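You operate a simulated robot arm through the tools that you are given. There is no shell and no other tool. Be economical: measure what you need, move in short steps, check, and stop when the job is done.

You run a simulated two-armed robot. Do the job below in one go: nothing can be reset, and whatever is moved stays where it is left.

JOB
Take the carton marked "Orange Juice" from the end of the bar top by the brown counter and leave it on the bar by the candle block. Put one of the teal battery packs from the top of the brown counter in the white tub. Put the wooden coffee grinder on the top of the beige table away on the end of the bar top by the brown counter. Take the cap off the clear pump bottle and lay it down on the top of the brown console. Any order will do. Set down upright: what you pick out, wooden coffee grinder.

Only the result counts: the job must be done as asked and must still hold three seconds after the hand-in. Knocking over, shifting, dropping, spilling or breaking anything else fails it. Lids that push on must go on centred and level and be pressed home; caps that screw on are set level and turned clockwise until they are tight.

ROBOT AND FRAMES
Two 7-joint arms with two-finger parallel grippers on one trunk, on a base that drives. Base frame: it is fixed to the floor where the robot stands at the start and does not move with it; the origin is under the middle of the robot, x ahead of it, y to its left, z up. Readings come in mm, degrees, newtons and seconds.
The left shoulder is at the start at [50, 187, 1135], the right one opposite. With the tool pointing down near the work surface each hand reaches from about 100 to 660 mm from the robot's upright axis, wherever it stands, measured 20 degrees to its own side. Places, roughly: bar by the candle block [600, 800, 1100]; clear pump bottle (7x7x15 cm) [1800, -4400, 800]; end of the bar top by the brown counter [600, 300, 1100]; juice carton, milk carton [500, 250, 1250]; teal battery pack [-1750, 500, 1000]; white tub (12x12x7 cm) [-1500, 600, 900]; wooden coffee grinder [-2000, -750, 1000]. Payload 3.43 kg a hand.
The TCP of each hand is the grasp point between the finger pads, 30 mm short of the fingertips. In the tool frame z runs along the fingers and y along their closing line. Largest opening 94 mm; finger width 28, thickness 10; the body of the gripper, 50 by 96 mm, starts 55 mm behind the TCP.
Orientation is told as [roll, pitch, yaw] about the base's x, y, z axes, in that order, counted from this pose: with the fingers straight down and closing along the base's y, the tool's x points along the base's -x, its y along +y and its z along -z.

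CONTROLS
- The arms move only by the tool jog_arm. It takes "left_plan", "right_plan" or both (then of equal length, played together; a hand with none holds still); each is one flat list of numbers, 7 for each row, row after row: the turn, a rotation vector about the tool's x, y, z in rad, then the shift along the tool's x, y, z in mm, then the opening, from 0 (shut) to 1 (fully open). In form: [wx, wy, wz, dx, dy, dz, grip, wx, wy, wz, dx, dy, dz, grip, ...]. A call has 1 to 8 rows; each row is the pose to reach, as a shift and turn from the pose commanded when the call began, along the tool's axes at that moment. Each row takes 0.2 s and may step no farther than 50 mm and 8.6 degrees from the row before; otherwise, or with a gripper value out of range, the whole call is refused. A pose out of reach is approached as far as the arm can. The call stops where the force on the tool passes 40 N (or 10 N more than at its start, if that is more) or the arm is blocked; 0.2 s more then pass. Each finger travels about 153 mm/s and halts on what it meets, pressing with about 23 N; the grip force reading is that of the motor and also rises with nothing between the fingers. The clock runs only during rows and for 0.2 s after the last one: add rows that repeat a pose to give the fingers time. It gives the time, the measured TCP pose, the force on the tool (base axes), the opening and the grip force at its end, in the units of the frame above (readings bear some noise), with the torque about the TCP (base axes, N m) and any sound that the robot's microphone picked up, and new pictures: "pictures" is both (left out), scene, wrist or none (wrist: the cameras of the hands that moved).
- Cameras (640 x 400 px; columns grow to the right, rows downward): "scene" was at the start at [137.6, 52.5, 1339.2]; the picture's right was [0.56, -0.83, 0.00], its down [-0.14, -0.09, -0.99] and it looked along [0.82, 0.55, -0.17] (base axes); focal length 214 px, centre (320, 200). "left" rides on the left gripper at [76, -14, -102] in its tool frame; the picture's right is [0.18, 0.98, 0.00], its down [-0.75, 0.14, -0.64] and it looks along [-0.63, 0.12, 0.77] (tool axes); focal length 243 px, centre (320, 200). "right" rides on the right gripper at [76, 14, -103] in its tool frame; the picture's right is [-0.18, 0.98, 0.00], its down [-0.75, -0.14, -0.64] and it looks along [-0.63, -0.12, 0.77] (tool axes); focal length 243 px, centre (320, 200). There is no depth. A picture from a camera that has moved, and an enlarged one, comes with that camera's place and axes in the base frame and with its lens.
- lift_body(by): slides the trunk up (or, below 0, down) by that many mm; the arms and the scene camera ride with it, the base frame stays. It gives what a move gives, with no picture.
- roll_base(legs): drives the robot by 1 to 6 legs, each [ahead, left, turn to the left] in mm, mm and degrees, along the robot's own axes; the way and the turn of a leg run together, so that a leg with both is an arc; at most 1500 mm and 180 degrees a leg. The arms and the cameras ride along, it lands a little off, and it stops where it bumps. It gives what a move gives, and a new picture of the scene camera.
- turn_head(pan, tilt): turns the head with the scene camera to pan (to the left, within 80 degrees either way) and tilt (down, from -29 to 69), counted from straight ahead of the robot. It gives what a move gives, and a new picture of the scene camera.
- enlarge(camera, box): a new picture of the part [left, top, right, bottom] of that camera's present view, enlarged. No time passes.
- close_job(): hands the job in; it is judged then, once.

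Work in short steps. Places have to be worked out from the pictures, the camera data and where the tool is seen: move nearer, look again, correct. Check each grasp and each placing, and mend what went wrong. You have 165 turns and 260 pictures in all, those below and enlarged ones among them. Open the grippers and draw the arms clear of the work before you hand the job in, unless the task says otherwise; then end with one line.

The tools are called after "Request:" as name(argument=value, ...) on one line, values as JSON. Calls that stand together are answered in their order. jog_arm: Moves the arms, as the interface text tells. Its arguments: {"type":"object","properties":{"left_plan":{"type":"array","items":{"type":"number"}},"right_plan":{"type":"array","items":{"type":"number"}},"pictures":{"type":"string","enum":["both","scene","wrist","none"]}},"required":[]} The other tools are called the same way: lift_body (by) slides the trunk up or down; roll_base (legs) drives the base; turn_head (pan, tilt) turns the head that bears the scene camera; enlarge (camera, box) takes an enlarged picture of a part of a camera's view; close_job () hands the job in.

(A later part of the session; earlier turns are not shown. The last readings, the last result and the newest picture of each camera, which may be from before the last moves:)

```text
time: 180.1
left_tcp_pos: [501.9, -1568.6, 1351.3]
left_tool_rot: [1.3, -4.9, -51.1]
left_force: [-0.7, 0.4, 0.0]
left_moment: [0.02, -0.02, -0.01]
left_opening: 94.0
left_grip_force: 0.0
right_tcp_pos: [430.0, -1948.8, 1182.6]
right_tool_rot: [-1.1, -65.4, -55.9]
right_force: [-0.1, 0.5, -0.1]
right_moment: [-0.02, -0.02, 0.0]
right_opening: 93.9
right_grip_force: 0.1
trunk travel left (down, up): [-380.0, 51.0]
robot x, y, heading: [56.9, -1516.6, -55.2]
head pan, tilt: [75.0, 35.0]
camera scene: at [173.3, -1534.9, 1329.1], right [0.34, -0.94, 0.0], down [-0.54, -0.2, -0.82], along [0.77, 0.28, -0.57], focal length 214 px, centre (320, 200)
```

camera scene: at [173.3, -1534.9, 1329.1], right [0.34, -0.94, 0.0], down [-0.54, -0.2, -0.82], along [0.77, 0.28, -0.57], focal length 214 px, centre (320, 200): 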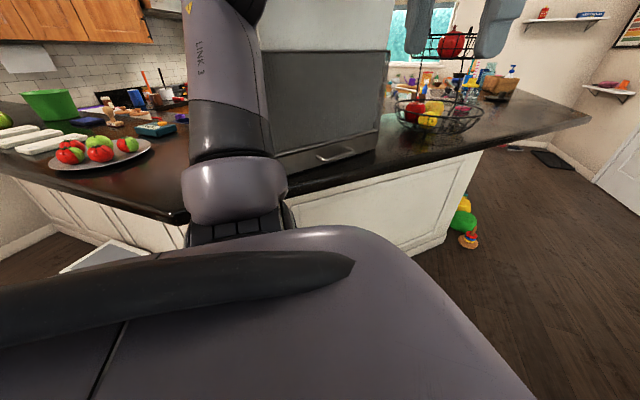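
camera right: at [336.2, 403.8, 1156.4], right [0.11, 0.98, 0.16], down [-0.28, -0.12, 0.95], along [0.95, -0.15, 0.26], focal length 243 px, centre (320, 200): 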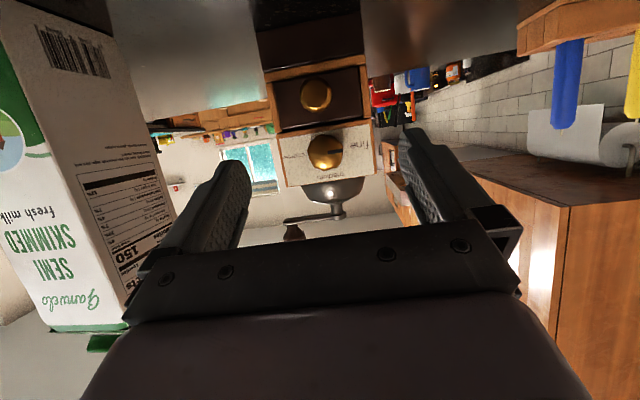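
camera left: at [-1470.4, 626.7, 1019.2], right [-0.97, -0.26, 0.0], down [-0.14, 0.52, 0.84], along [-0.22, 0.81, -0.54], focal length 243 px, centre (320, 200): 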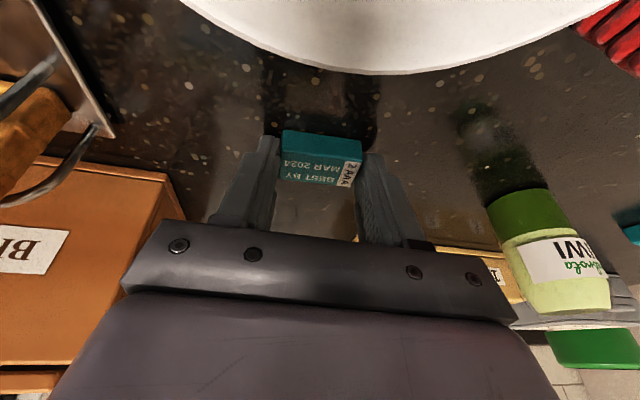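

Free and level again, and nothing on the bar moved. I'll continue along −55°, which diverges from the bar wing.

Request:
roll_base(legs=[[1350, 0, 0]])

Request:
turn_head(pan=15, tilt=20)

```text
time: 186.9
left_tcp_pos: [1286.4, -2680.8, 1350.7]
left_tool_rot: [1.2, -4.8, -50.6]
left_force: [-0.4, 1.0, 0.7]
left_moment: [-0.01, -0.01, -0.01]
left_opening: 94.0
left_grip_force: 0.2
right_tcp_pos: [1218.4, -3063.2, 1182.0]
right_tool_rot: [-1.3, -65.5, -55.3]
right_force: [0.4, -0.1, -0.4]
right_moment: [0.02, -0.03, -0.02]
right_opening: 94.2
right_grip_force: 0.0
trunk travel left (down, up): [-380.0, 51.0]
robot x, y, heading: [840.4, -2633.7, -54.6]
head pan, tilt: [75.0, 35.0]
camera scene: at [958.7, -2650.7, 1329.0], right [0.35, -0.94, 0.0], down [-0.54, -0.2, -0.82], along [0.77, 0.28, -0.57], focal length 214 px, centre (320, 200)
```

scene: 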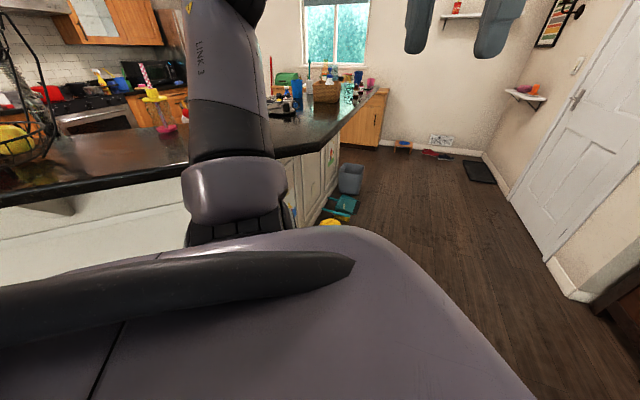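

```text
time: 188.2
left_tcp_pos: [1285.7, -2679.8, 1350.5]
left_tool_rot: [1.2, -5.0, -50.6]
left_force: [-0.4, -0.2, -0.7]
left_moment: [-0.02, -0.01, -0.02]
left_opening: 93.8
left_grip_force: 0.0
right_tcp_pos: [1218.4, -3062.8, 1182.0]
right_tool_rot: [-1.3, -65.4, -55.3]
right_force: [0.7, 0.5, -0.5]
right_moment: [0.01, 0.01, -0.01]
right_opening: 94.1
right_grip_force: 0.0
trunk travel left (down, up): [-380.0, 51.0]
robot x, y, heading: [843.4, -2632.2, -54.8]
head pan, tilt: [15.0, 20.0]
camera scene: at [947.7, -2740.5, 1352.9], right [-0.64, -0.77, 0.0], down [-0.26, 0.22, -0.94], along [0.72, -0.6, -0.34], focal length 214 px, centre (320, 200)
```

scene: 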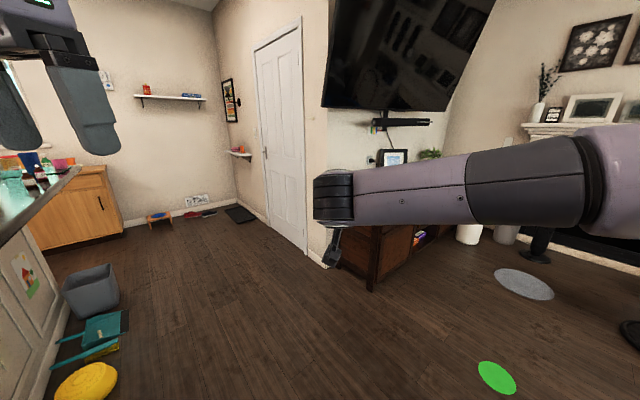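

Request:
roll_base(legs=[[620, 0, 0], [0, 0, 54.6], [150, 0, 0], [0, -1300, 0]])

Request:
turn_head(pan=0, tilt=35)

```text
time: 201.3
left_tcp_pos: [1632.5, -4120.1, 1350.0]
left_tool_rot: [1.3, -4.9, 3.1]
left_force: [-0.6, 0.3, 0.0]
left_moment: [0.02, 0.02, -0.02]
left_opening: 94.0
left_grip_force: 0.0
right_tcp_pos: [1897.8, -4401.6, 1182.1]
right_tool_rot: [-1.3, -65.6, -1.8]
right_force: [0.5, -0.2, 1.1]
right_moment: [-0.01, 0.0, 0.01]
right_opening: 93.9
right_grip_force: 0.1
trunk travel left (down, up): [-380.0, 51.0]
robot x, y, heading: [1329.1, -4450.0, -1.2]
head pan, tilt: [15.0, 20.0]
camera scene: at [1480.5, -4430.0, 1352.9], right [0.24, -0.97, 0.0], down [-0.33, -0.08, -0.94], along [0.91, 0.22, -0.34], focal length 214 px, centre (320, 200)
```

scene: 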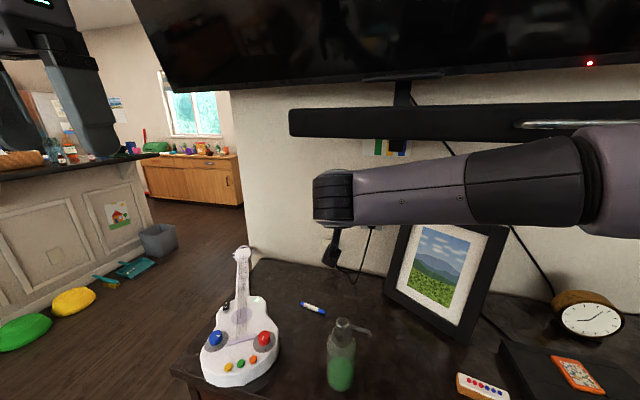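

```text
time: 202.0
left_tcp_pos: [1631.4, -4119.3, 1350.0]
left_tool_rot: [1.2, -4.9, 2.9]
left_force: [-0.9, 0.0, 0.1]
left_moment: [-0.01, -0.01, 0.0]
left_opening: 94.2
left_grip_force: 0.0
right_tcp_pos: [1898.1, -4402.1, 1182.0]
right_tool_rot: [-1.3, -65.5, -1.8]
right_force: [-0.7, 1.3, -0.7]
right_moment: [-0.01, 0.02, 0.0]
right_opening: 94.1
right_grip_force: 0.0
trunk travel left (down, up): [-380.0, 51.0]
robot x, y, heading: [1331.0, -4454.2, -1.3]
head pan, tilt: [0.0, 35.0]
camera scene: at [1478.1, -4453.8, 1329.1], right [-0.02, -1.0, 0.0], down [-0.57, 0.01, -0.82], along [0.82, -0.02, -0.57], focal length 214 px, centre (320, 200)
```

scene: 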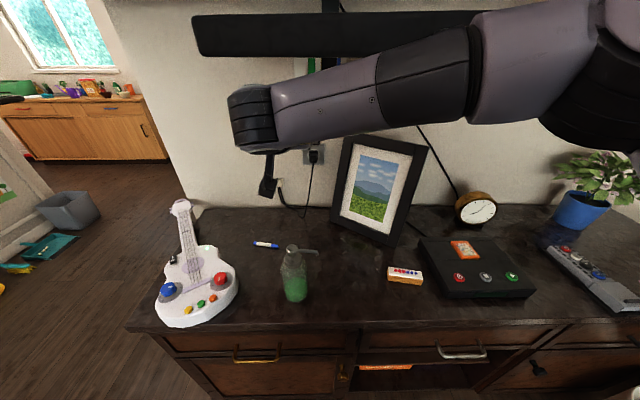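

The clear pump bottle is on the console in front of the picture frame. I'll enlarge it.

Request:
enlarge(camera="scene", box=[250, 225, 350, 310])

```text
4.71 times, centred on (300, 268) of scene
camera zoom: at [1478.1, -4453.8, 1329.1], right [-0.02, -1.0, 0.0], down [-0.57, 0.01, -0.82], along [0.82, -0.02, -0.57], focal length 1009 px, centre (414, -118)
```

zoom: 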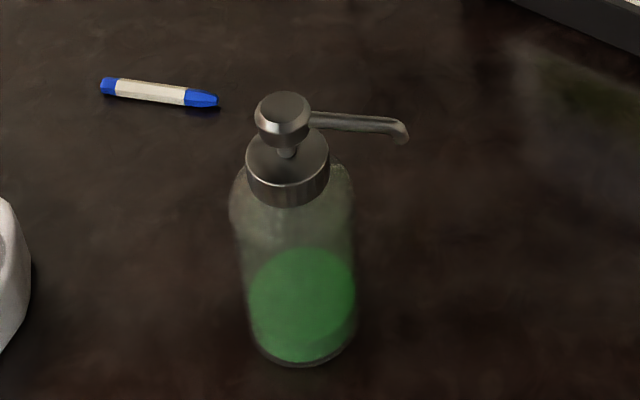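

The console top is at z≈740. The bottle is at about (1825, -4396), with a pump cap whose collar spans z≈885–919 and whose head tops out at ≈957; the nozzle points to −y. I'll centre the robot on it and point the right hand down.

Request:
jog_arm(right_plan=[0, 0.142, 0, 3, 0, -8, 1, 0, 0.284, 0, 6, 0, -16, 1, 0, 0.426, 0, 10, 0, -24, 1, 0, 0.568, 0, 14, 0, -32, 1, 0, 0.71, 0, 18, 0, -40, 1, 0, 0.852, 0, 22, 0, -48, 1, 0, 0.994, 0, 26, 0, -56, 1, 0, 1.136, 0, 29, 0, -63, 1], pictures="none")

Request:
roll_base(legs=[[40, 45, 1.2]])

```text
time: 204.0
left_tcp_pos: [1632.0, -4120.2, 1349.9]
left_tool_rot: [1.2, -5.0, 2.9]
left_force: [0.6, 0.5, -0.2]
left_moment: [-0.02, 0.0, 0.02]
left_opening: 94.1
left_grip_force: 0.0
right_tcp_pos: [1850.9, -4438.4, 1195.9]
right_tool_rot: [2.0, -0.4, -7.5]
right_force: [0.0, 0.2, -0.1]
right_moment: [-0.02, -0.01, 0.03]
right_opening: 93.8
right_grip_force: 0.0
trunk travel left (down, up): [-380.0, 51.0]
robot x, y, heading: [1329.0, -4455.3, -1.3]
head pan, tilt: [0.0, 35.0]
stopped in row 8 (right hand): the arm was blocked; the commanded pose is now the measured one
```

```text
time: 205.0
left_tcp_pos: [1664.8, -4068.6, 1350.4]
left_tool_rot: [1.2, -4.9, 4.2]
left_force: [-0.2, 0.5, -0.1]
left_moment: [-0.01, 0.04, -0.03]
left_opening: 93.9
left_grip_force: 0.1
right_tcp_pos: [1892.1, -4381.2, 1195.2]
right_tool_rot: [2.0, -0.4, -6.0]
right_force: [-0.1, -0.1, 0.2]
right_moment: [-0.04, -0.02, -0.01]
right_opening: 93.9
right_grip_force: 0.0
trunk travel left (down, up): [-380.0, 51.0]
robot x, y, heading: [1370.4, -4402.2, 0.3]
head pan, tilt: [0.0, 35.0]
camera scene: at [1519.1, -4405.0, 1328.9], right [0.0, -1.0, 0.0], down [-0.57, 0.0, -0.82], along [0.82, 0.0, -0.57], focal length 214 px, centre (320, 200)
```

scene: 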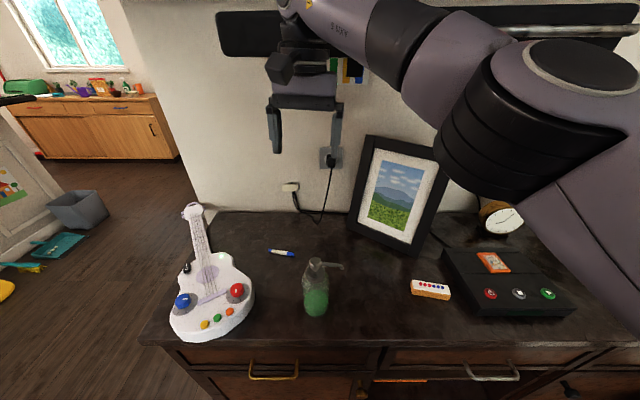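

Top-down now. I'll yaw the hand −84° so the fingers close along x, while centring over the bottle.

Request:
jog_arm(right_plan=[0, 0, 0.14, 8, -3, 0, 1, 0, 0, 0.28, 16, -6, 0, 1, 0, 0, 0.42, 24, -8, 0, 1, 0, 0, 0.56, 32, -11, 0, 1, 0, 0, 0.7, 40, -14, 0, 1, 0, 0, 0.84, 48, -17, 0, 1, 0, 0, 0.98, 56, -20, 0, 1, 0, 0, 1.12, 64, -22, 0, 1], pictures="none")

Request:
jog_arm(right_plan=[0, 0, 0.12, 0, 0, 0, 1, 0, 0, 0.24, 0, 0, 0, 1, 0, 0, 0.35, 0, 0, 0, 1, 0, 0, 0.35, 0, 0, 0, 1])

```text
time: 206.8
left_tcp_pos: [1665.0, -4067.8, 1349.9]
left_tool_rot: [1.2, -4.9, 4.2]
left_force: [0.2, 0.4, 0.8]
left_moment: [-0.02, 0.03, -0.05]
left_opening: 93.9
left_grip_force: 0.2
right_tcp_pos: [1824.1, -4395.6, 1194.6]
right_tool_rot: [1.3, 1.7, -70.4]
right_force: [-0.2, -0.9, -0.7]
right_moment: [0.01, -0.03, 0.01]
right_opening: 94.2
right_grip_force: 0.0
trunk travel left (down, up): [-380.0, 51.0]
robot x, y, heading: [1372.4, -4402.6, 0.2]
head pan, tilt: [0.0, 35.0]
```

```text
time: 207.8
left_tcp_pos: [1665.3, -4069.6, 1350.5]
left_tool_rot: [1.3, -4.9, 4.2]
left_force: [0.2, -0.1, -0.2]
left_moment: [0.0, -0.02, 0.0]
left_opening: 94.1
left_grip_force: 0.0
right_tcp_pos: [1826.0, -4396.1, 1194.9]
right_tool_rot: [0.6, 2.0, -90.4]
right_force: [0.3, 0.3, 0.0]
right_moment: [0.0, -0.01, 0.0]
right_opening: 94.2
right_grip_force: 0.1
trunk travel left (down, up): [-380.0, 51.0]
robot x, y, heading: [1372.1, -4407.3, -0.0]
head pan, tilt: [0.0, 35.0]
camera scene: at [1518.4, -4405.8, 1329.0], right [0.0, -1.0, 0.0], down [-0.57, 0.0, -0.82], along [0.82, 0.0, -0.57], focal length 214 px, centre (320, 200)
camera right: at [1838.4, -4324.1, 1299.4], right [0.98, -0.19, 0.0], down [-0.15, -0.77, 0.61], along [-0.11, -0.6, -0.79], focal length 243 px, centre (320, 200)
```

scene: 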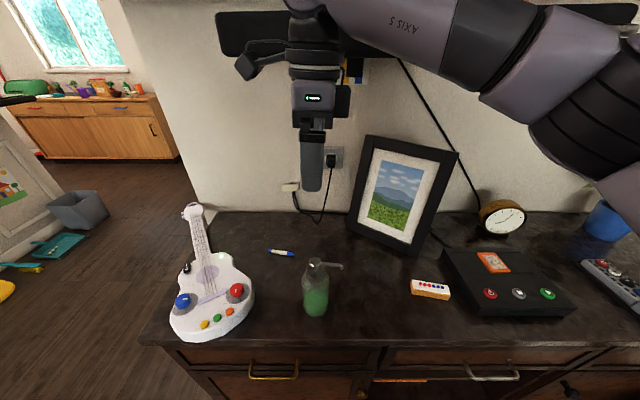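
right: 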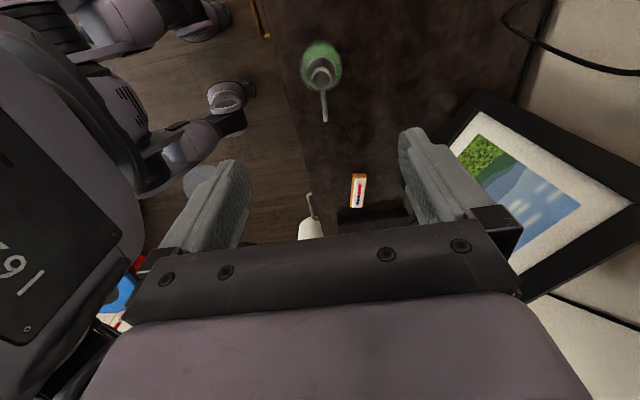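

From this view the pump axis is at about (1830, -4388). I'll lower the trunk to bring the hand above the pump head and look again.

Request:
lift_body(by=-185)

Request:
enlarge(camera="right", box=[160, 0, 480, 200])

```text
time: 209.8
left_tcp_pos: [1665.6, -4067.9, 1165.2]
left_tool_rot: [1.3, -4.9, 4.2]
left_force: [-0.2, 0.8, -0.3]
left_moment: [0.02, -0.02, -0.01]
left_opening: 93.8
left_grip_force: 0.1
right_tcp_pos: [1825.2, -4395.4, 1008.8]
right_tool_rot: [0.6, 2.0, -90.4]
right_force: [0.3, 0.2, -0.3]
right_moment: [-0.02, 0.01, -0.01]
right_opening: 93.9
right_grip_force: 0.0
trunk travel left (down, up): [-195.0, 236.0]
robot x, y, heading: [1371.2, -4409.7, 0.2]
head pan, tilt: [0.0, 35.0]
```

```text
2.00 times, centred on (320, 100) of right
camera zoom: at [1838.2, -4324.1, 1114.5], right [0.98, -0.19, 0.0], down [-0.15, -0.77, 0.61], along [-0.11, -0.6, -0.79], focal length 485 px, centre (320, 400)
```

zoom: 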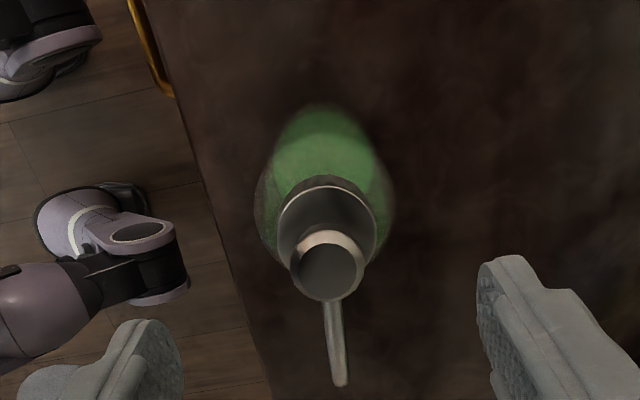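

The collar is about 40 mm across with its axis at (1830, -4389). I'll correct by 5–6 mm and lower to the collar.

Request:
jog_arm(right_plan=[0, 0, 0, 6, 5, 0, 1, 0, 0, 0, 6, 5, 0, 1], pictures="none")

Request:
lift_body(by=-80)

Request:
turn_head(pan=0, tilt=30)

Request:
enlarge(camera="right", box=[160, 0, 480, 200])

```text
time: 210.4
left_tcp_pos: [1666.1, -4068.9, 1165.4]
left_tool_rot: [1.1, -4.9, 4.2]
left_force: [-0.1, -0.3, -1.2]
left_moment: [-0.01, -0.01, 0.02]
left_opening: 94.2
left_grip_force: 0.1
right_tcp_pos: [1829.0, -4389.4, 1009.2]
right_tool_rot: [0.6, 2.0, -90.4]
right_force: [-0.1, 0.2, 0.3]
right_moment: [0.0, 0.01, 0.01]
right_opening: 94.0
right_grip_force: 0.1
trunk travel left (down, up): [-195.0, 236.0]
robot x, y, heading: [1368.9, -4407.0, 0.2]
head pan, tilt: [0.0, 35.0]
```

```text
time: 211.6
left_tcp_pos: [1665.6, -4069.4, 1085.8]
left_tool_rot: [1.3, -4.9, 4.2]
left_force: [0.4, -0.7, -0.3]
left_moment: [-0.01, -0.03, 0.01]
left_opening: 94.0
left_grip_force: 0.0
right_tcp_pos: [1830.0, -4389.8, 929.2]
right_tool_rot: [0.6, 2.0, -90.3]
right_force: [0.0, 0.1, 0.6]
right_moment: [-0.03, -0.01, -0.01]
right_opening: 94.2
right_grip_force: 0.0
trunk travel left (down, up): [-115.0, 316.0]
robot x, y, heading: [1374.9, -4405.1, -0.0]
head pan, tilt: [0.0, 35.0]
```

```text
time: 212.3
left_tcp_pos: [1666.7, -4068.3, 1084.3]
left_tool_rot: [1.3, -4.9, 4.1]
left_force: [-0.3, -0.3, 0.3]
left_moment: [0.01, 0.0, -0.04]
left_opening: 94.0
left_grip_force: 0.1
right_tcp_pos: [1828.9, -4390.0, 929.1]
right_tool_rot: [0.6, 2.0, -90.4]
right_force: [0.2, 0.4, 0.4]
right_moment: [0.02, 0.01, -0.01]
right_opening: 94.0
right_grip_force: 0.0
trunk travel left (down, up): [-115.0, 316.0]
robot x, y, heading: [1367.3, -4409.4, 0.0]
head pan, tilt: [0.0, 30.0]
camera scene: at [1520.8, -4405.8, 1071.8], right [0.0, -1.0, 0.0], down [-0.5, 0.0, -0.87], along [0.87, 0.0, -0.5], focal length 214 px, centre (320, 200)
```

scene: 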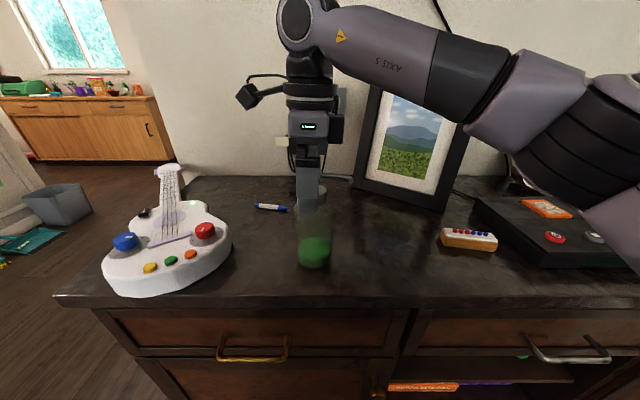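

```text
2.00 times, centred on (320, 100) of right
camera zoom: at [1843.3, -4318.1, 1034.4], right [0.98, -0.19, 0.0], down [-0.15, -0.77, 0.61], along [-0.11, -0.6, -0.79], focal length 485 px, centre (320, 400)
```

zoom: 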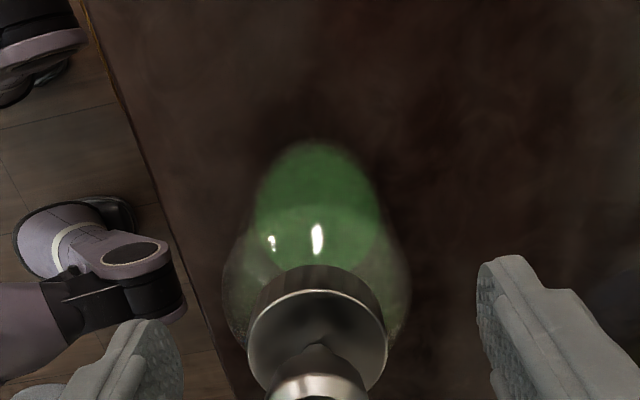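

Request:
enlarge(camera="scene", box=[260, 130, 370, 280])

```text
2.67 times, centred on (315, 205) of scene
camera zoom: at [1520.8, -4405.8, 1071.8], right [0.0, -1.0, 0.0], down [-0.5, 0.0, -0.87], along [0.87, 0.0, -0.5], focal length 572 px, centre (333, 187)
```

zoom: 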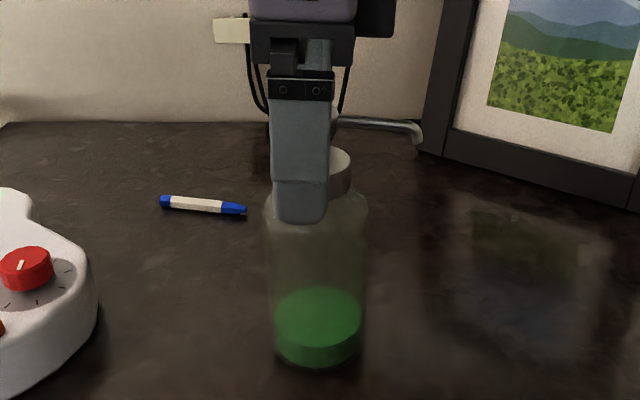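

Finger height and centring look good. I'll lower 8 mm so the tips sit at the collar base just above the bottle shoulder, then close on the collar.

Request:
lift_body(by=-8)

Request:
jog_arm(right_plan=[0, 0, 0, -4, 0, 0, 0.8, 0, 0, 0, -4, 0, 0, 0.5, 0, 0, 0, -4, 0, 0, 0.3, 0, 0, 0, -4, 0, 0, 0.2, 0, 0, 0, -4, 0, 0, 0.2], pictures="wrist")

Request:
enlarge(camera="scene", box=[260, 130, 370, 280])

```text
time: 212.8
left_tcp_pos: [1664.8, -4069.3, 1078.5]
left_tool_rot: [1.4, -4.9, 4.2]
left_force: [0.7, 0.1, -0.2]
left_moment: [0.02, -0.02, 0.03]
left_opening: 94.1
left_grip_force: 0.0
right_tcp_pos: [1829.9, -4389.7, 921.4]
right_tool_rot: [0.7, 2.1, -90.3]
right_force: [0.0, 0.3, -0.5]
right_moment: [-0.01, -0.01, 0.02]
right_opening: 94.2
right_grip_force: 0.0
trunk travel left (down, up): [-107.0, 324.0]
robot x, y, heading: [1370.4, -4406.6, 0.2]
head pan, tilt: [0.0, 30.0]
```

```text
time: 214.0
left_tcp_pos: [1665.1, -4068.9, 1077.4]
left_tool_rot: [1.3, -4.9, 4.2]
left_force: [0.8, 0.1, 0.9]
left_moment: [0.0, 0.0, 0.01]
left_opening: 94.1
left_grip_force: 0.0
right_tcp_pos: [1829.5, -4394.3, 921.0]
right_tool_rot: [0.7, 1.9, -90.3]
right_force: [-1.9, 0.5, 0.6]
right_moment: [0.0, 0.21, -0.03]
right_opening: 41.5
right_grip_force: 22.9
trunk travel left (down, up): [-107.0, 324.0]
robot x, y, heading: [1369.3, -4407.6, 0.4]
head pan, tilt: [0.0, 30.0]
camera right: at [1843.6, -4321.9, 1026.0], right [0.98, -0.19, 0.0], down [-0.15, -0.77, 0.61], along [-0.11, -0.6, -0.79], focal length 243 px, centre (320, 200)
```

right: 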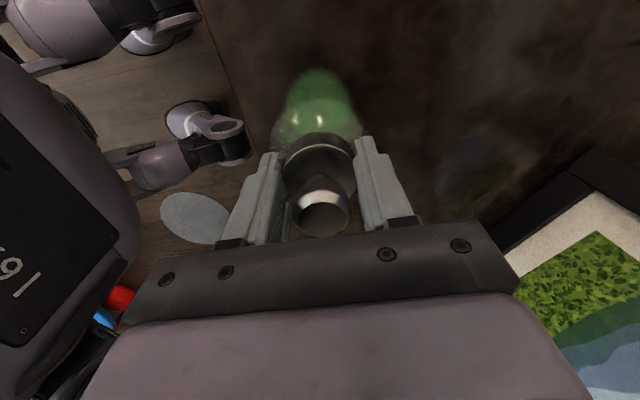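

```text
2.67 times, centred on (315, 205) of scene
camera zoom: at [1520.6, -4405.8, 1063.8], right [0.0, -1.0, 0.0], down [-0.5, 0.0, -0.87], along [0.87, 0.0, -0.5], focal length 572 px, centre (333, 187)
```

zoom: 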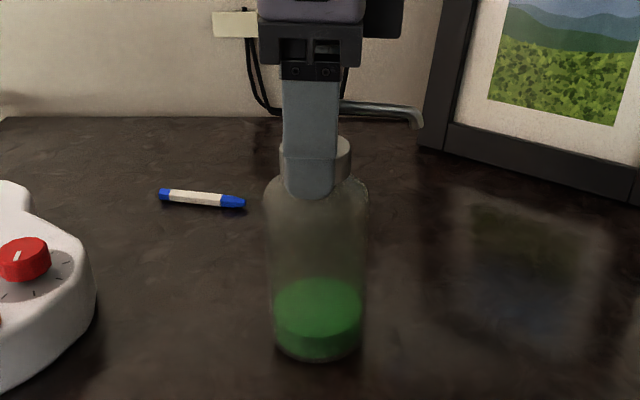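

The collar is gripped. I'll turn counter-clockwise (seen from above) and watch the torque.

Request:
jog_arm(right_plan=[0, 0, -0.07, 0, 0, 0, 0.2, 0, 0, -0.14, 0, 0, 0, 0.2, 0, 0, -0.21, 0, 0, 0, 0.2, 0, 0, -0.28, 0, 0, 0, 0.2], pictures="none")

Request:
jog_arm(right_plan=[0, 0, -0.12, 0, 0, 0, 0.2, 0, 0, -0.24, 0, 0, 0, 0.2, 0, 0, -0.36, 0, 0, 0, 0.2, 0, 0, -0.48, 0, 0, 0, 0.2, 0, 0, -0.6, 0, 0, -0.3, 0.2, 0, 0, -0.72, 0, 0, -0.5, 0.2, 0, 0, -0.84, 0, 0, -0.7, 0.2], pictures="none")

Request:
enlarge(camera="scene", box=[260, 130, 370, 280])

```text
time: 215.0
left_tcp_pos: [1665.4, -4069.0, 1077.9]
left_tool_rot: [1.4, -4.9, 4.2]
left_force: [0.9, -1.6, 0.2]
left_moment: [-0.02, 0.0, -0.03]
left_opening: 94.1
left_grip_force: 0.0
right_tcp_pos: [1830.6, -4394.4, 920.4]
right_tool_rot: [1.1, 1.9, -74.2]
right_force: [0.6, -0.9, 1.1]
right_moment: [-0.01, -0.17, -0.03]
right_opening: 41.4
right_grip_force: 22.9
trunk travel left (down, up): [-107.0, 324.0]
robot x, y, heading: [1373.7, -4405.8, 0.3]
head pan, tilt: [0.0, 30.0]
```

```text
time: 216.6
left_tcp_pos: [1666.1, -4068.6, 1077.6]
left_tool_rot: [1.3, -4.9, 4.1]
left_force: [0.3, 0.8, 0.6]
left_moment: [0.04, -0.03, 0.0]
left_opening: 93.8
left_grip_force: 0.0
right_tcp_pos: [1829.6, -4393.6, 922.0]
right_tool_rot: [2.0, 0.3, -26.0]
right_force: [-0.9, 1.2, -0.3]
right_moment: [0.1, 0.1, 0.0]
right_opening: 41.4
right_grip_force: 22.8
trunk travel left (down, up): [-107.0, 324.0]
robot x, y, heading: [1368.4, -4409.3, 0.1]
head pan, tilt: [0.0, 30.0]
```

```text
2.67 times, centred on (315, 205) of scene
camera zoom: at [1520.8, -4405.7, 1063.8], right [0.0, -1.0, 0.0], down [-0.5, 0.0, -0.87], along [0.87, 0.0, -0.5], focal length 572 px, centre (333, 187)
```

zoom: 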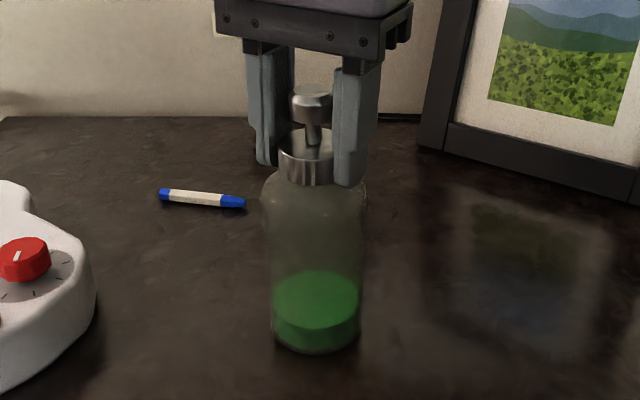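

The cap turns with almost no torque. I'll test with a small lift to see whether the bottle comes along.

Request:
lift_body(by=8)

Request:
enlarge(camera="scene", box=[260, 130, 370, 280])

```text
time: 217.2
left_tcp_pos: [1665.1, -4068.8, 1085.9]
left_tool_rot: [1.3, -4.9, 4.3]
left_force: [0.8, -0.5, -0.6]
left_moment: [-0.02, -0.01, -0.02]
left_opening: 94.1
left_grip_force: 0.1
right_tcp_pos: [1831.0, -4392.8, 928.9]
right_tool_rot: [1.9, 0.3, -26.2]
right_force: [0.4, 0.1, -3.3]
right_moment: [0.06, -0.01, 0.0]
right_opening: 41.6
right_grip_force: 23.1
trunk travel left (down, up): [-115.0, 316.0]
robot x, y, heading: [1369.0, -4406.0, 0.0]
head pan, tilt: [0.0, 30.0]
```

```text
2.67 times, centred on (315, 205) of scene
camera zoom: at [1521.1, -4405.8, 1071.8], right [0.0, -1.0, 0.0], down [-0.5, 0.0, -0.87], along [0.87, 0.0, -0.5], focal length 572 px, centre (333, 187)
```

zoom: 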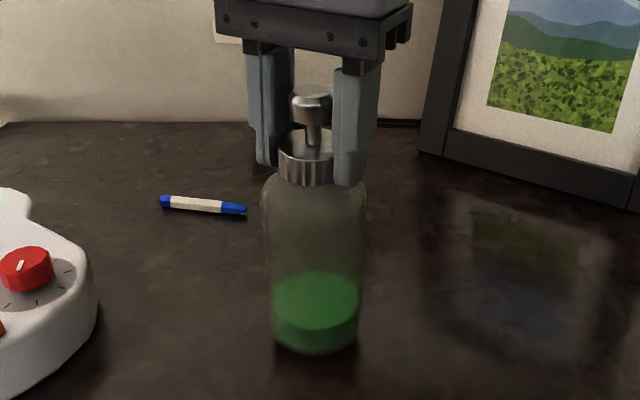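

The bottle rises with the cap, so the cap is threaded and the bottle must be held. I'll set it down again and turn the right hand back to where it started, then bring in the left hand to hold the bottle body.

Request:
jog_arm(right_plan=[0, 0, 0.14, 0, 0, 0, 0.2, 0, 0, 0.28, 0, 0, 0, 0.2, 0, 0, 0.42, 0, 0, 0, 0.2, 0, 0, 0.56, 0, 0, 0, 0.2, 0, 0, 0.7, 0, 0, 0, 0.2, 0, 0, 0.84, 0, 0, 0, 0.2, 0, 0, 0.98, 0, 0, 0, 0.2, 0, 0, 1.12, 0, 0, 0, 0.2], pictures="none")

Request:
lift_body(by=-8)

Request:
jog_arm(left_plan=[0.0526, -0.0887, 0.0828, 0, 0, 0, 1, 0.105, -0.177, 0.166, 0, 0, 0, 1, 0.158, -0.266, 0.248, 0, 0, 0, 1, 0.21, -0.355, 0.331, 0, 0, 0, 1, 0.263, -0.443, 0.414, 0, 0, 0, 1], pictures="none")

Request:
jog_arm(left_plan=[0.0526, -0.0887, 0.0828, 0, 0, 0, 1, 0.105, -0.177, 0.166, 0, 0, 0, 1, 0.158, -0.266, 0.248, 0, 0, 0, 1, 0.21, -0.355, 0.331, 0, 0, 0, 1, 0.263, -0.443, 0.414, 0, 0, 0, 1, 0.263, -0.443, 0.414, 0, 0, 0, 1])

```text
time: 219.0
left_tcp_pos: [1666.8, -4067.9, 1085.7]
left_tool_rot: [1.3, -4.9, 4.3]
left_force: [0.4, -1.9, 0.1]
left_moment: [0.04, 0.03, 0.0]
left_opening: 93.9
left_grip_force: 0.0
right_tcp_pos: [1829.2, -4392.6, 928.0]
right_tool_rot: [0.6, 2.1, -90.5]
right_force: [-0.3, -0.3, -3.5]
right_moment: [0.01, 0.03, -0.03]
right_opening: 41.4
right_grip_force: 23.1
trunk travel left (down, up): [-115.0, 316.0]
robot x, y, heading: [1368.3, -4405.9, 0.5]
head pan, tilt: [0.0, 30.0]
```

```text
time: 219.6
left_tcp_pos: [1665.1, -4069.8, 1077.5]
left_tool_rot: [1.5, -4.9, 4.1]
left_force: [-0.1, 0.1, 0.5]
left_moment: [0.02, 0.0, -0.02]
left_opening: 94.1
left_grip_force: 0.0
right_tcp_pos: [1829.1, -4393.1, 921.7]
right_tool_rot: [0.6, 2.0, -90.3]
right_force: [-0.1, 0.8, -2.1]
right_moment: [-0.01, -0.01, -0.01]
right_opening: 41.7
right_grip_force: 22.8
trunk travel left (down, up): [-107.0, 324.0]
robot x, y, heading: [1369.0, -4406.9, -0.1]
head pan, tilt: [0.0, 30.0]
```

```text
time: 220.8
left_tcp_pos: [1665.3, -4068.1, 1077.0]
left_tool_rot: [-6.6, -31.7, -19.4]
left_force: [-1.1, -0.4, 0.1]
left_moment: [0.01, 0.03, 0.0]
left_opening: 93.8
left_grip_force: 0.1
right_tcp_pos: [1829.5, -4393.2, 921.3]
right_tool_rot: [0.5, 2.1, -90.4]
right_force: [-0.3, 1.2, -1.2]
right_moment: [0.05, 0.03, 0.01]
right_opening: 41.8
right_grip_force: 23.0
trunk travel left (down, up): [-107.0, 324.0]
robot x, y, heading: [1369.5, -4408.0, -0.0]
head pan, tilt: [0.0, 30.0]
```

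```text
time: 222.2
left_tcp_pos: [1665.4, -4069.3, 1076.2]
left_tool_rot: [1.5, -58.9, -51.4]
left_force: [-0.9, 0.5, -1.0]
left_moment: [0.04, 0.01, -0.02]
left_opening: 93.9
left_grip_force: 0.0
right_tcp_pos: [1829.2, -4393.5, 919.9]
right_tool_rot: [0.6, 2.1, -90.3]
right_force: [0.0, 0.1, -1.8]
right_moment: [0.01, 0.02, 0.02]
right_opening: 41.4
right_grip_force: 23.0
trunk travel left (down, up): [-107.0, 324.0]
robot x, y, heading: [1369.3, -4408.7, 0.2]
head pan, tilt: [0.0, 30.0]
camera scene: at [1520.9, -4405.7, 1063.8], right [0.0, -1.0, 0.0], down [-0.5, 0.0, -0.87], along [0.87, 0.0, -0.5], focal length 214 px, centre (320, 200)
camera left: at [1573.3, -3981.2, 1064.6], right [0.69, 0.71, -0.14], down [-0.01, 0.21, 0.98], along [0.72, -0.68, 0.15], focal length 243 px, centre (320, 200)
```

scene: 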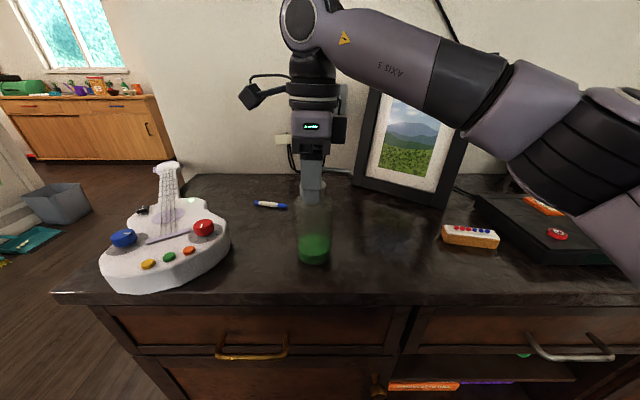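
left: 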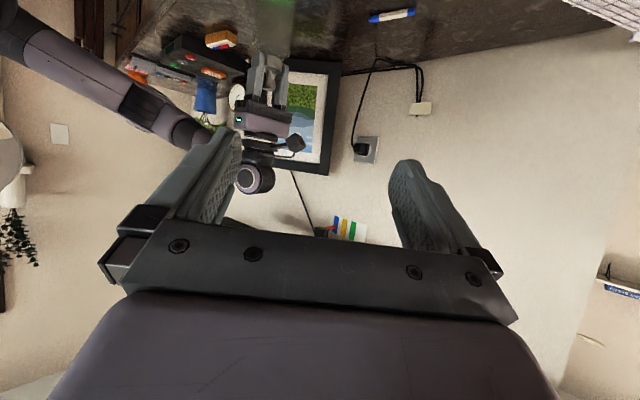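

The left hand is oriented. I'll bring it down in front of the console toward the bottle.

Request:
jog_arm(left_plan=[0, 0, 0, 7, -16, 35, 1, 0, 0, 0, 15, -31, 70, 1, 0, 0, 0, 22, -47, 105, 1, 0, 0, 0, 29, -62, 140, 1, 0, 0, 0, 37, -78, 175, 1, 0, 0, 0, 44, -93, 210, 1, 0, 0, 0, 44, -93, 210, 1])

```text
time: 223.8
left_tcp_pos: [1698.1, -4247.5, 930.8]
left_tool_rot: [1.4, -58.8, -50.9]
left_force: [-0.2, 0.1, -0.3]
left_moment: [0.0, -0.01, -0.02]
left_opening: 93.9
left_grip_force: 0.0
right_tcp_pos: [1829.3, -4393.6, 920.7]
right_tool_rot: [0.6, 2.0, -90.3]
right_force: [-0.1, -0.3, -1.2]
right_moment: [-0.02, 0.02, -0.01]
right_opening: 41.6
right_grip_force: 23.0
trunk travel left (down, up): [-107.0, 324.0]
robot x, y, heading: [1370.1, -4406.5, 0.0]
head pan, tilt: [0.0, 30.0]
camera scene: at [1520.9, -4405.8, 1063.8], right [0.0, -1.0, 0.0], down [-0.5, 0.0, -0.87], along [0.87, 0.0, -0.5], focal length 214 px, centre (320, 200)
camera left: at [1604.9, -4158.8, 917.2], right [0.69, 0.71, -0.15], down [0.0, 0.21, 0.98], along [0.72, -0.68, 0.15], focal length 243 px, centre (320, 200)
```

scene: 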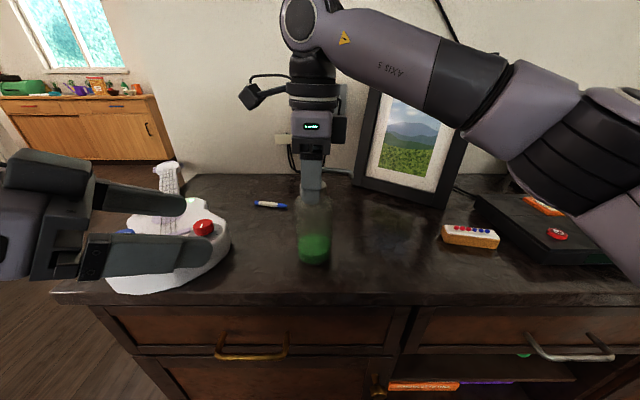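
left: 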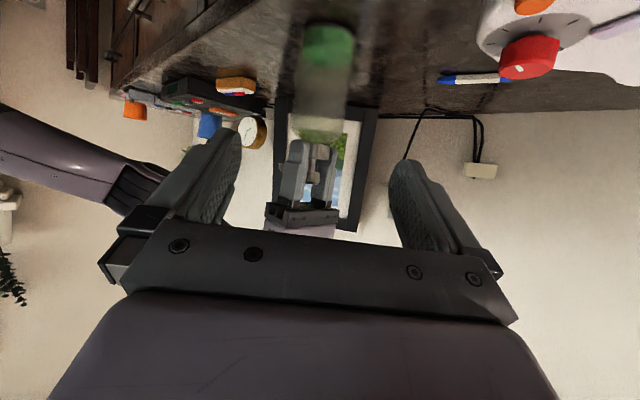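

Request:
jog_arm(left_plan=[0, 0, 0, 3, 3, 39, 1, 0, 0, 0, 7, 7, 78, 1, 0, 0, 0, 11, 10, 116, 1, 0, 0, 0, 11, 10, 116, 1])

```text
time: 224.8
left_tcp_pos: [1766.2, -4310.2, 860.0]
left_tool_rot: [1.4, -59.1, -51.0]
left_force: [0.1, 1.4, 0.9]
left_moment: [-0.01, 0.03, -0.02]
left_opening: 94.1
left_grip_force: 0.0
right_tcp_pos: [1830.2, -4394.0, 921.4]
right_tool_rot: [0.6, 2.0, -90.3]
right_force: [1.7, 1.0, -1.3]
right_moment: [0.04, -0.01, -0.03]
right_opening: 41.4
right_grip_force: 23.6
trunk travel left (down, up): [-107.0, 324.0]
robot x, y, heading: [1369.3, -4404.4, 0.2]
head pan, tilt: [0.0, 30.0]
camera scene: at [1521.0, -4405.8, 1063.8], right [0.0, -1.0, 0.0], down [-0.5, 0.0, -0.87], along [0.87, 0.0, -0.5], focal length 214 px, centre (320, 200)
camera left: at [1674.3, -4222.2, 848.2], right [0.69, 0.71, -0.15], down [-0.01, 0.21, 0.98], along [0.72, -0.68, 0.15], focal length 243 px, centre (320, 200)
```

scene: 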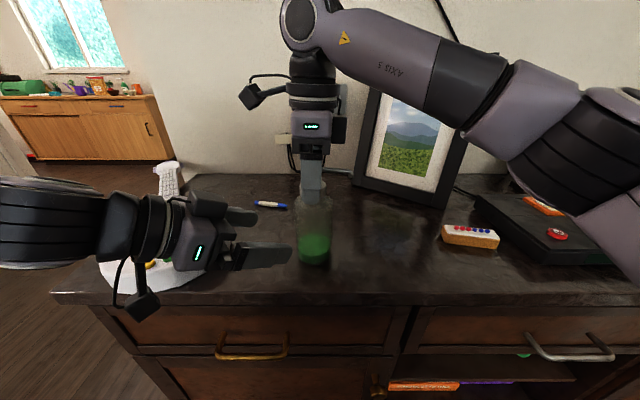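
left: 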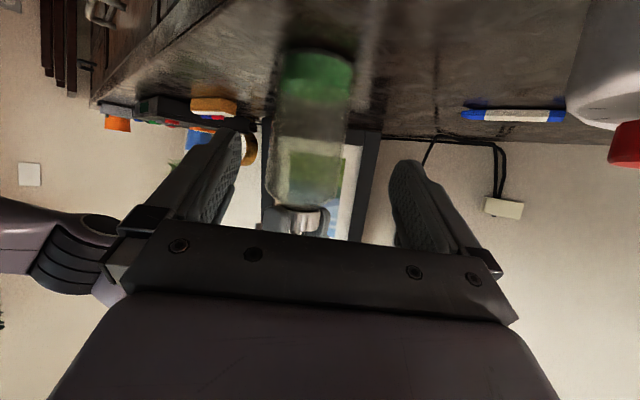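

The bottle is between the fingers. I'll advance and close on the body.

Request:
jog_arm(left_plan=[0, 0, 0, 0, 0, 30, 1, 0, 0, 0, 0, 0, 60, 1, 0, 0, 0, 0, 0, 90, 1, 0, 0, 0, 0, 0, 113, 1, 0, 0, 0, 0, 0, 113, 1])

```text
time: 226.0
left_tcp_pos: [1828.2, -4384.9, 801.8]
left_tool_rot: [1.4, -58.9, -51.1]
left_force: [-0.3, -0.2, -0.4]
left_moment: [0.0, 0.02, -0.01]
left_opening: 94.2
left_grip_force: 0.0
right_tcp_pos: [1830.3, -4393.8, 921.1]
right_tool_rot: [0.6, 2.0, -90.3]
right_force: [-0.1, 0.3, -0.4]
right_moment: [0.03, 0.03, 0.02]
right_opening: 41.6
right_grip_force: 23.4
trunk travel left (down, up): [-107.0, 324.0]
robot x, y, heading: [1367.5, -4405.9, 0.1]
head pan, tilt: [0.0, 30.0]
camera scene: at [1520.9, -4405.7, 1063.8], right [0.0, -1.0, 0.0], down [-0.5, 0.0, -0.87], along [0.87, 0.0, -0.5], focal length 214 px, centre (320, 200)
camera left: at [1735.7, -4297.2, 789.6], right [0.69, 0.71, -0.15], down [0.0, 0.21, 0.98], along [0.72, -0.68, 0.15], focal length 243 px, centre (320, 200)
```

scene: 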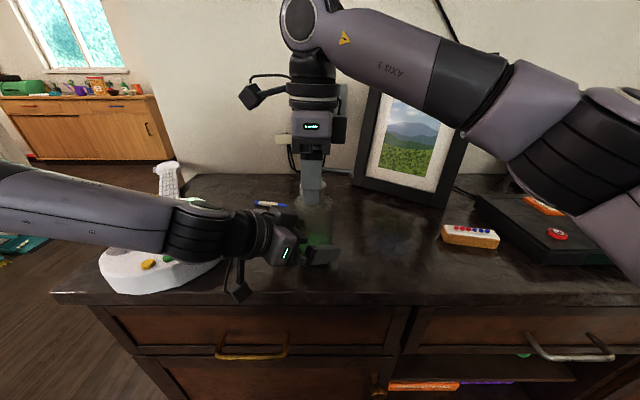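
left: 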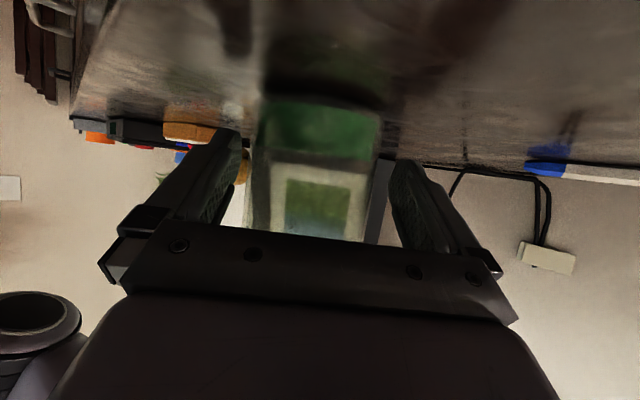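

Request:
jog_arm(left_plan=[0, 0, 0, 0, 0, 0, 0.8, 0, 0, 0, 0, 0, 0, 0.6, 0, 0, 0, 0, 0, 0, 0.5, 0, 0, 0, 0, 0, 0, 0.5], pictures="none")

Request:
jog_arm(right_plan=[0, 0, -0.1, 0, 0, 0, 0.2, 0, 0, -0.2, 0, 0, 0, 0.2, 0, 0, -0.3, 0, 0, 0, 0.2, 0, 0, -0.4, 0, 0, 0, 0.2], pictures="none")

```text
time: 227.0
left_tcp_pos: [1826.4, -4385.3, 802.4]
left_tool_rot: [1.3, -58.9, -51.3]
left_force: [-11.9, -10.3, 0.1]
left_moment: [0.42, -0.45, -0.15]
left_opening: 71.9
left_grip_force: 22.8
right_tcp_pos: [1830.0, -4392.9, 921.8]
right_tool_rot: [0.6, 2.0, -90.4]
right_force: [11.0, 8.3, 1.5]
right_moment: [0.6, -0.71, 0.0]
right_opening: 41.8
right_grip_force: 22.5
trunk travel left (down, up): [-107.0, 324.0]
robot x, y, heading: [1368.2, -4408.9, -0.0]
head pan, tilt: [0.0, 30.0]
```

```text
time: 228.0
left_tcp_pos: [1827.8, -4384.7, 802.7]
left_tool_rot: [1.4, -58.9, -51.1]
left_force: [-9.3, -8.6, -0.3]
left_moment: [0.56, -0.35, -0.13]
left_opening: 72.4
left_grip_force: 23.2
right_tcp_pos: [1830.1, -4393.0, 921.8]
right_tool_rot: [1.4, 1.5, -67.3]
right_force: [7.4, 6.8, 6.3]
right_moment: [0.16, -0.32, 0.01]
right_opening: 41.6
right_grip_force: 23.2
trunk travel left (down, up): [-107.0, 324.0]
robot x, y, heading: [1369.1, -4405.3, 0.2]
head pan, tilt: [0.0, 30.0]
```

There's a lateral strain of about 12 N between the hands, so I'll relieve it by shifting the left hand 3 mm, then keep unscrewing.

Request:
jog_arm(left_plan=[0, 0, 0, 0, -2, 0, 0.5, 0, 0, 0, 0, -4, 0, 0.5, 0, 0, 0, 0, -4, 0, 0.5, 0, 0, 0, 0, -4, 0, 0.5, 0, 0, 0, 0, -4, 0, 0.5, 0, 0, 0, 0, -4, 0, 0.5], right_plan=[0, 0, 0, 0, 0, 0, 0.2, 0, 0, -0.12, 0, 0, 0, 0.2, 0, 0, -0.24, 0, 0, -0.2, 0.2, 0, 0, -0.36, 0, 0, -0.4, 0.2, 0, 0, -0.48, 0, 0, -0.5, 0.2, 0, 0, -0.6, 0, 0, -0.6, 0.2], pictures="none")

Request:
jog_arm(right_plan=[0, 0, -0.14, 0, 0, 0, 0.2, 0, 0, -0.28, 0, 0, -0.1, 0.2, 0, 0, -0.42, 0, 0, -0.2, 0.2, 0, 0, -0.56, 0, 0, -0.3, 0.2, 0, 0, -0.7, 0, 0, -0.4, 0.2, 0, 0, -0.84, 0, 0, -0.5, 0.2, 0, 0, -0.98, 0, 0, -0.6, 0.2, 0, 0, -1.12, 0, 0, -0.7, 0.2])

```text
time: 229.4
left_tcp_pos: [1825.7, -4385.6, 802.1]
left_tool_rot: [1.4, -58.9, -50.9]
left_force: [10.2, 12.7, -5.6]
left_moment: [-0.57, 0.42, 0.15]
left_opening: 72.2
left_grip_force: 23.1
right_tcp_pos: [1831.2, -4393.1, 922.1]
right_tool_rot: [1.8, 0.5, -32.9]
right_force: [-9.0, -12.1, 9.3]
right_moment: [-0.8, 0.71, -0.02]
right_opening: 41.6
right_grip_force: 22.7
trunk travel left (down, up): [-107.0, 324.0]
robot x, y, heading: [1371.1, -4406.6, 0.0]
head pan, tilt: [0.0, 30.0]
```

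```text
time: 231.2
left_tcp_pos: [1825.5, -4388.6, 803.2]
left_tool_rot: [1.6, -58.9, -51.2]
left_force: [5.2, 17.9, -0.3]
left_moment: [-0.78, 0.02, 0.12]
left_opening: 72.1
left_grip_force: 23.0
right_tcp_pos: [1828.7, -4394.3, 923.0]
right_tool_rot: [1.1, -1.4, 31.2]
right_force: [-3.2, -15.2, 5.8]
right_moment: [-0.82, 0.31, -0.04]
right_opening: 41.8
right_grip_force: 23.0
trunk travel left (down, up): [-107.0, 324.0]
robot x, y, heading: [1372.9, -4408.5, 0.4]
head pan, tilt: [0.0, 30.0]
camera scene: at [1520.8, -4405.7, 1063.8], right [0.0, -1.0, 0.0], down [-0.5, 0.0, -0.87], along [0.87, 0.0, -0.5], focal length 214 px, centre (320, 200)
camera right: at [1755.8, -4425.2, 1023.4], right [-0.35, 0.94, 0.02], down [0.71, 0.25, 0.66], along [0.61, 0.25, -0.75], focal length 243 px, centre (320, 200)
```

scene: 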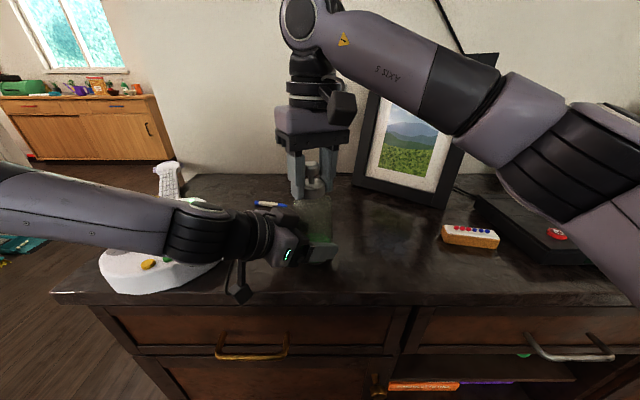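
right: 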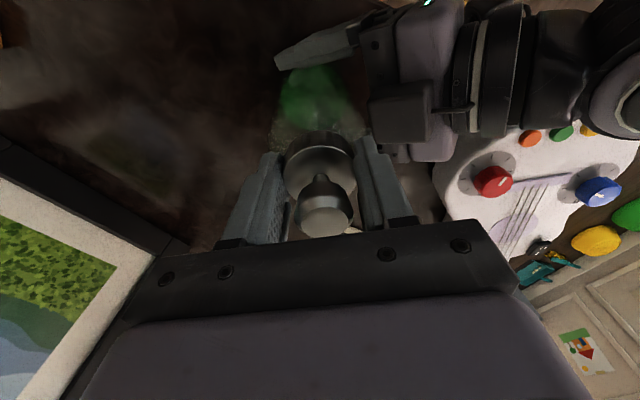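

An upward push on the right hand shows the cap is threading upward. I'll keep turning and raising slightly.

Request:
jog_arm(left_plan=[0, 0, 0, 0, 1, 0, 0.5, 0, 0, 0, 0, 2, 0, 0.5, 0, 0, 0, 0, 2, 0, 0.5, 0, 0, 0, 0, 2, 0, 0.5, 0, 0, 0, 0, 2, 0, 0.5, 0, 0, 0, 0, 2, 0, 0.5, 0, 0, 0, 0, 2, 0, 0.5, 0, 0, 0, 0, 2, 0, 0.5], right_plan=[0, 0, -0.14, 0, 0, -0.2, 0.2, 0, 0, -0.28, 0, 0, -0.4, 0.2, 0, 0, -0.42, 0, 0, -0.6, 0.2, 0, 0, -0.56, 0, 0, -0.8, 0.2, 0, 0, -0.7, 0, 0, -1, 0.2, 0, 0, -0.84, 0, 0, -1.2, 0.2, 0, 0, -0.98, 0, 0, -1.4, 0.2, 0, 0, -1.12, 0, 0, -1.6, 0.2], pictures="none")

```text
time: 232.3
left_tcp_pos: [1817.8, -4393.5, 803.2]
left_tool_rot: [1.9, -59.0, -53.5]
left_force: [-5.6, -3.0, 0.9]
left_moment: [-0.16, -0.31, -0.12]
left_opening: 72.6
left_grip_force: 22.6
right_tcp_pos: [1811.2, -4408.7, 923.2]
right_tool_rot: [-0.9, -3.6, 63.9]
right_force: [6.7, 1.2, 5.4]
right_moment: [0.02, -0.31, 0.06]
right_opening: 42.2
right_grip_force: 23.0
right hand out of reach, approached as far as the arm can: row 4, 5
trunk travel left (down, up): [-107.0, 324.0]
robot x, y, heading: [1370.7, -4403.1, 0.2]
head pan, tilt: [0.0, 30.0]
stopped in row 5 (right hand): the force on the tool passed its limit (the readings are from after the stop); the commanded pose is now the measured one
```

The right wrist reached its limit at about +64°, after roughly 150° of turning. I'll release, rise above the pump head, rewind and re-grip while the left hand holds the bottle.

Request:
jog_arm(right_plan=[0, 0, 0, 0, 0, 0, 0.6, 0, 0, 0, 0, 0, 0, 1, 0, 0, 0, 0, 0, 0, 1, 0, 0, 0, 0, 0, -30, 1, 0, 0, 0, 0, 0, -60, 1, 0, 0, 0, 0, 0, -85, 1, 0, 0, 0, 0, 0, -85, 1])

```text
time: 233.9
left_tcp_pos: [1819.6, -4393.0, 802.9]
left_tool_rot: [2.1, -58.8, -53.3]
left_force: [-0.2, 1.8, 0.4]
left_moment: [0.02, 0.09, 0.0]
left_opening: 72.5
left_grip_force: 23.4
right_tcp_pos: [1781.6, -4412.4, 992.2]
right_tool_rot: [-0.7, -3.6, 63.9]
right_force: [-0.4, 0.2, -0.2]
right_moment: [0.0, 0.0, 0.0]
right_opening: 93.9
right_grip_force: 0.0
right hand out of reach, approached as far as the arm can: row 4, 5, 6, 7
trunk travel left (down, up): [-107.0, 324.0]
robot x, y, heading: [1369.0, -4402.5, -0.2]
head pan, tilt: [0.0, 30.0]
camera scene: at [1520.9, -4405.5, 1063.8], right [0.0, -1.0, 0.0], down [-0.5, 0.0, -0.87], along [0.87, 0.0, -0.5], focal length 214 px, centre (320, 200)
camera right: at [1731.7, -4480.8, 1090.8], right [-0.8, 0.6, 0.0], down [0.43, 0.58, 0.69], along [0.41, 0.55, -0.72], focal length 243 px, centre (320, 200)
```

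scene: 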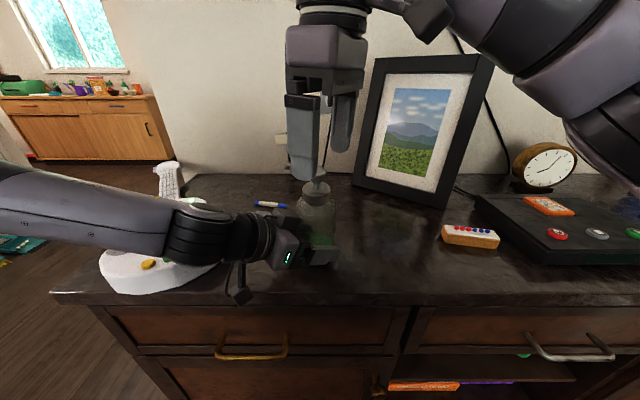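
right: 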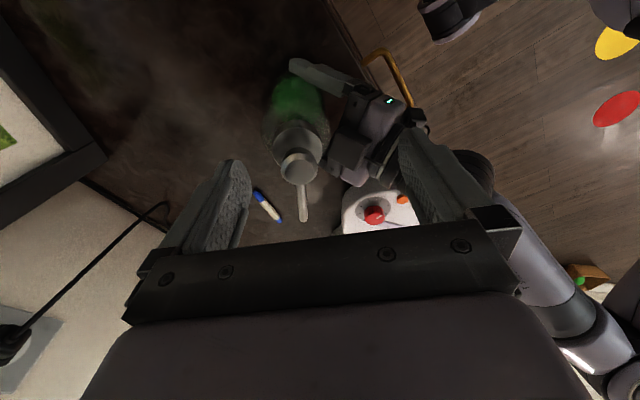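

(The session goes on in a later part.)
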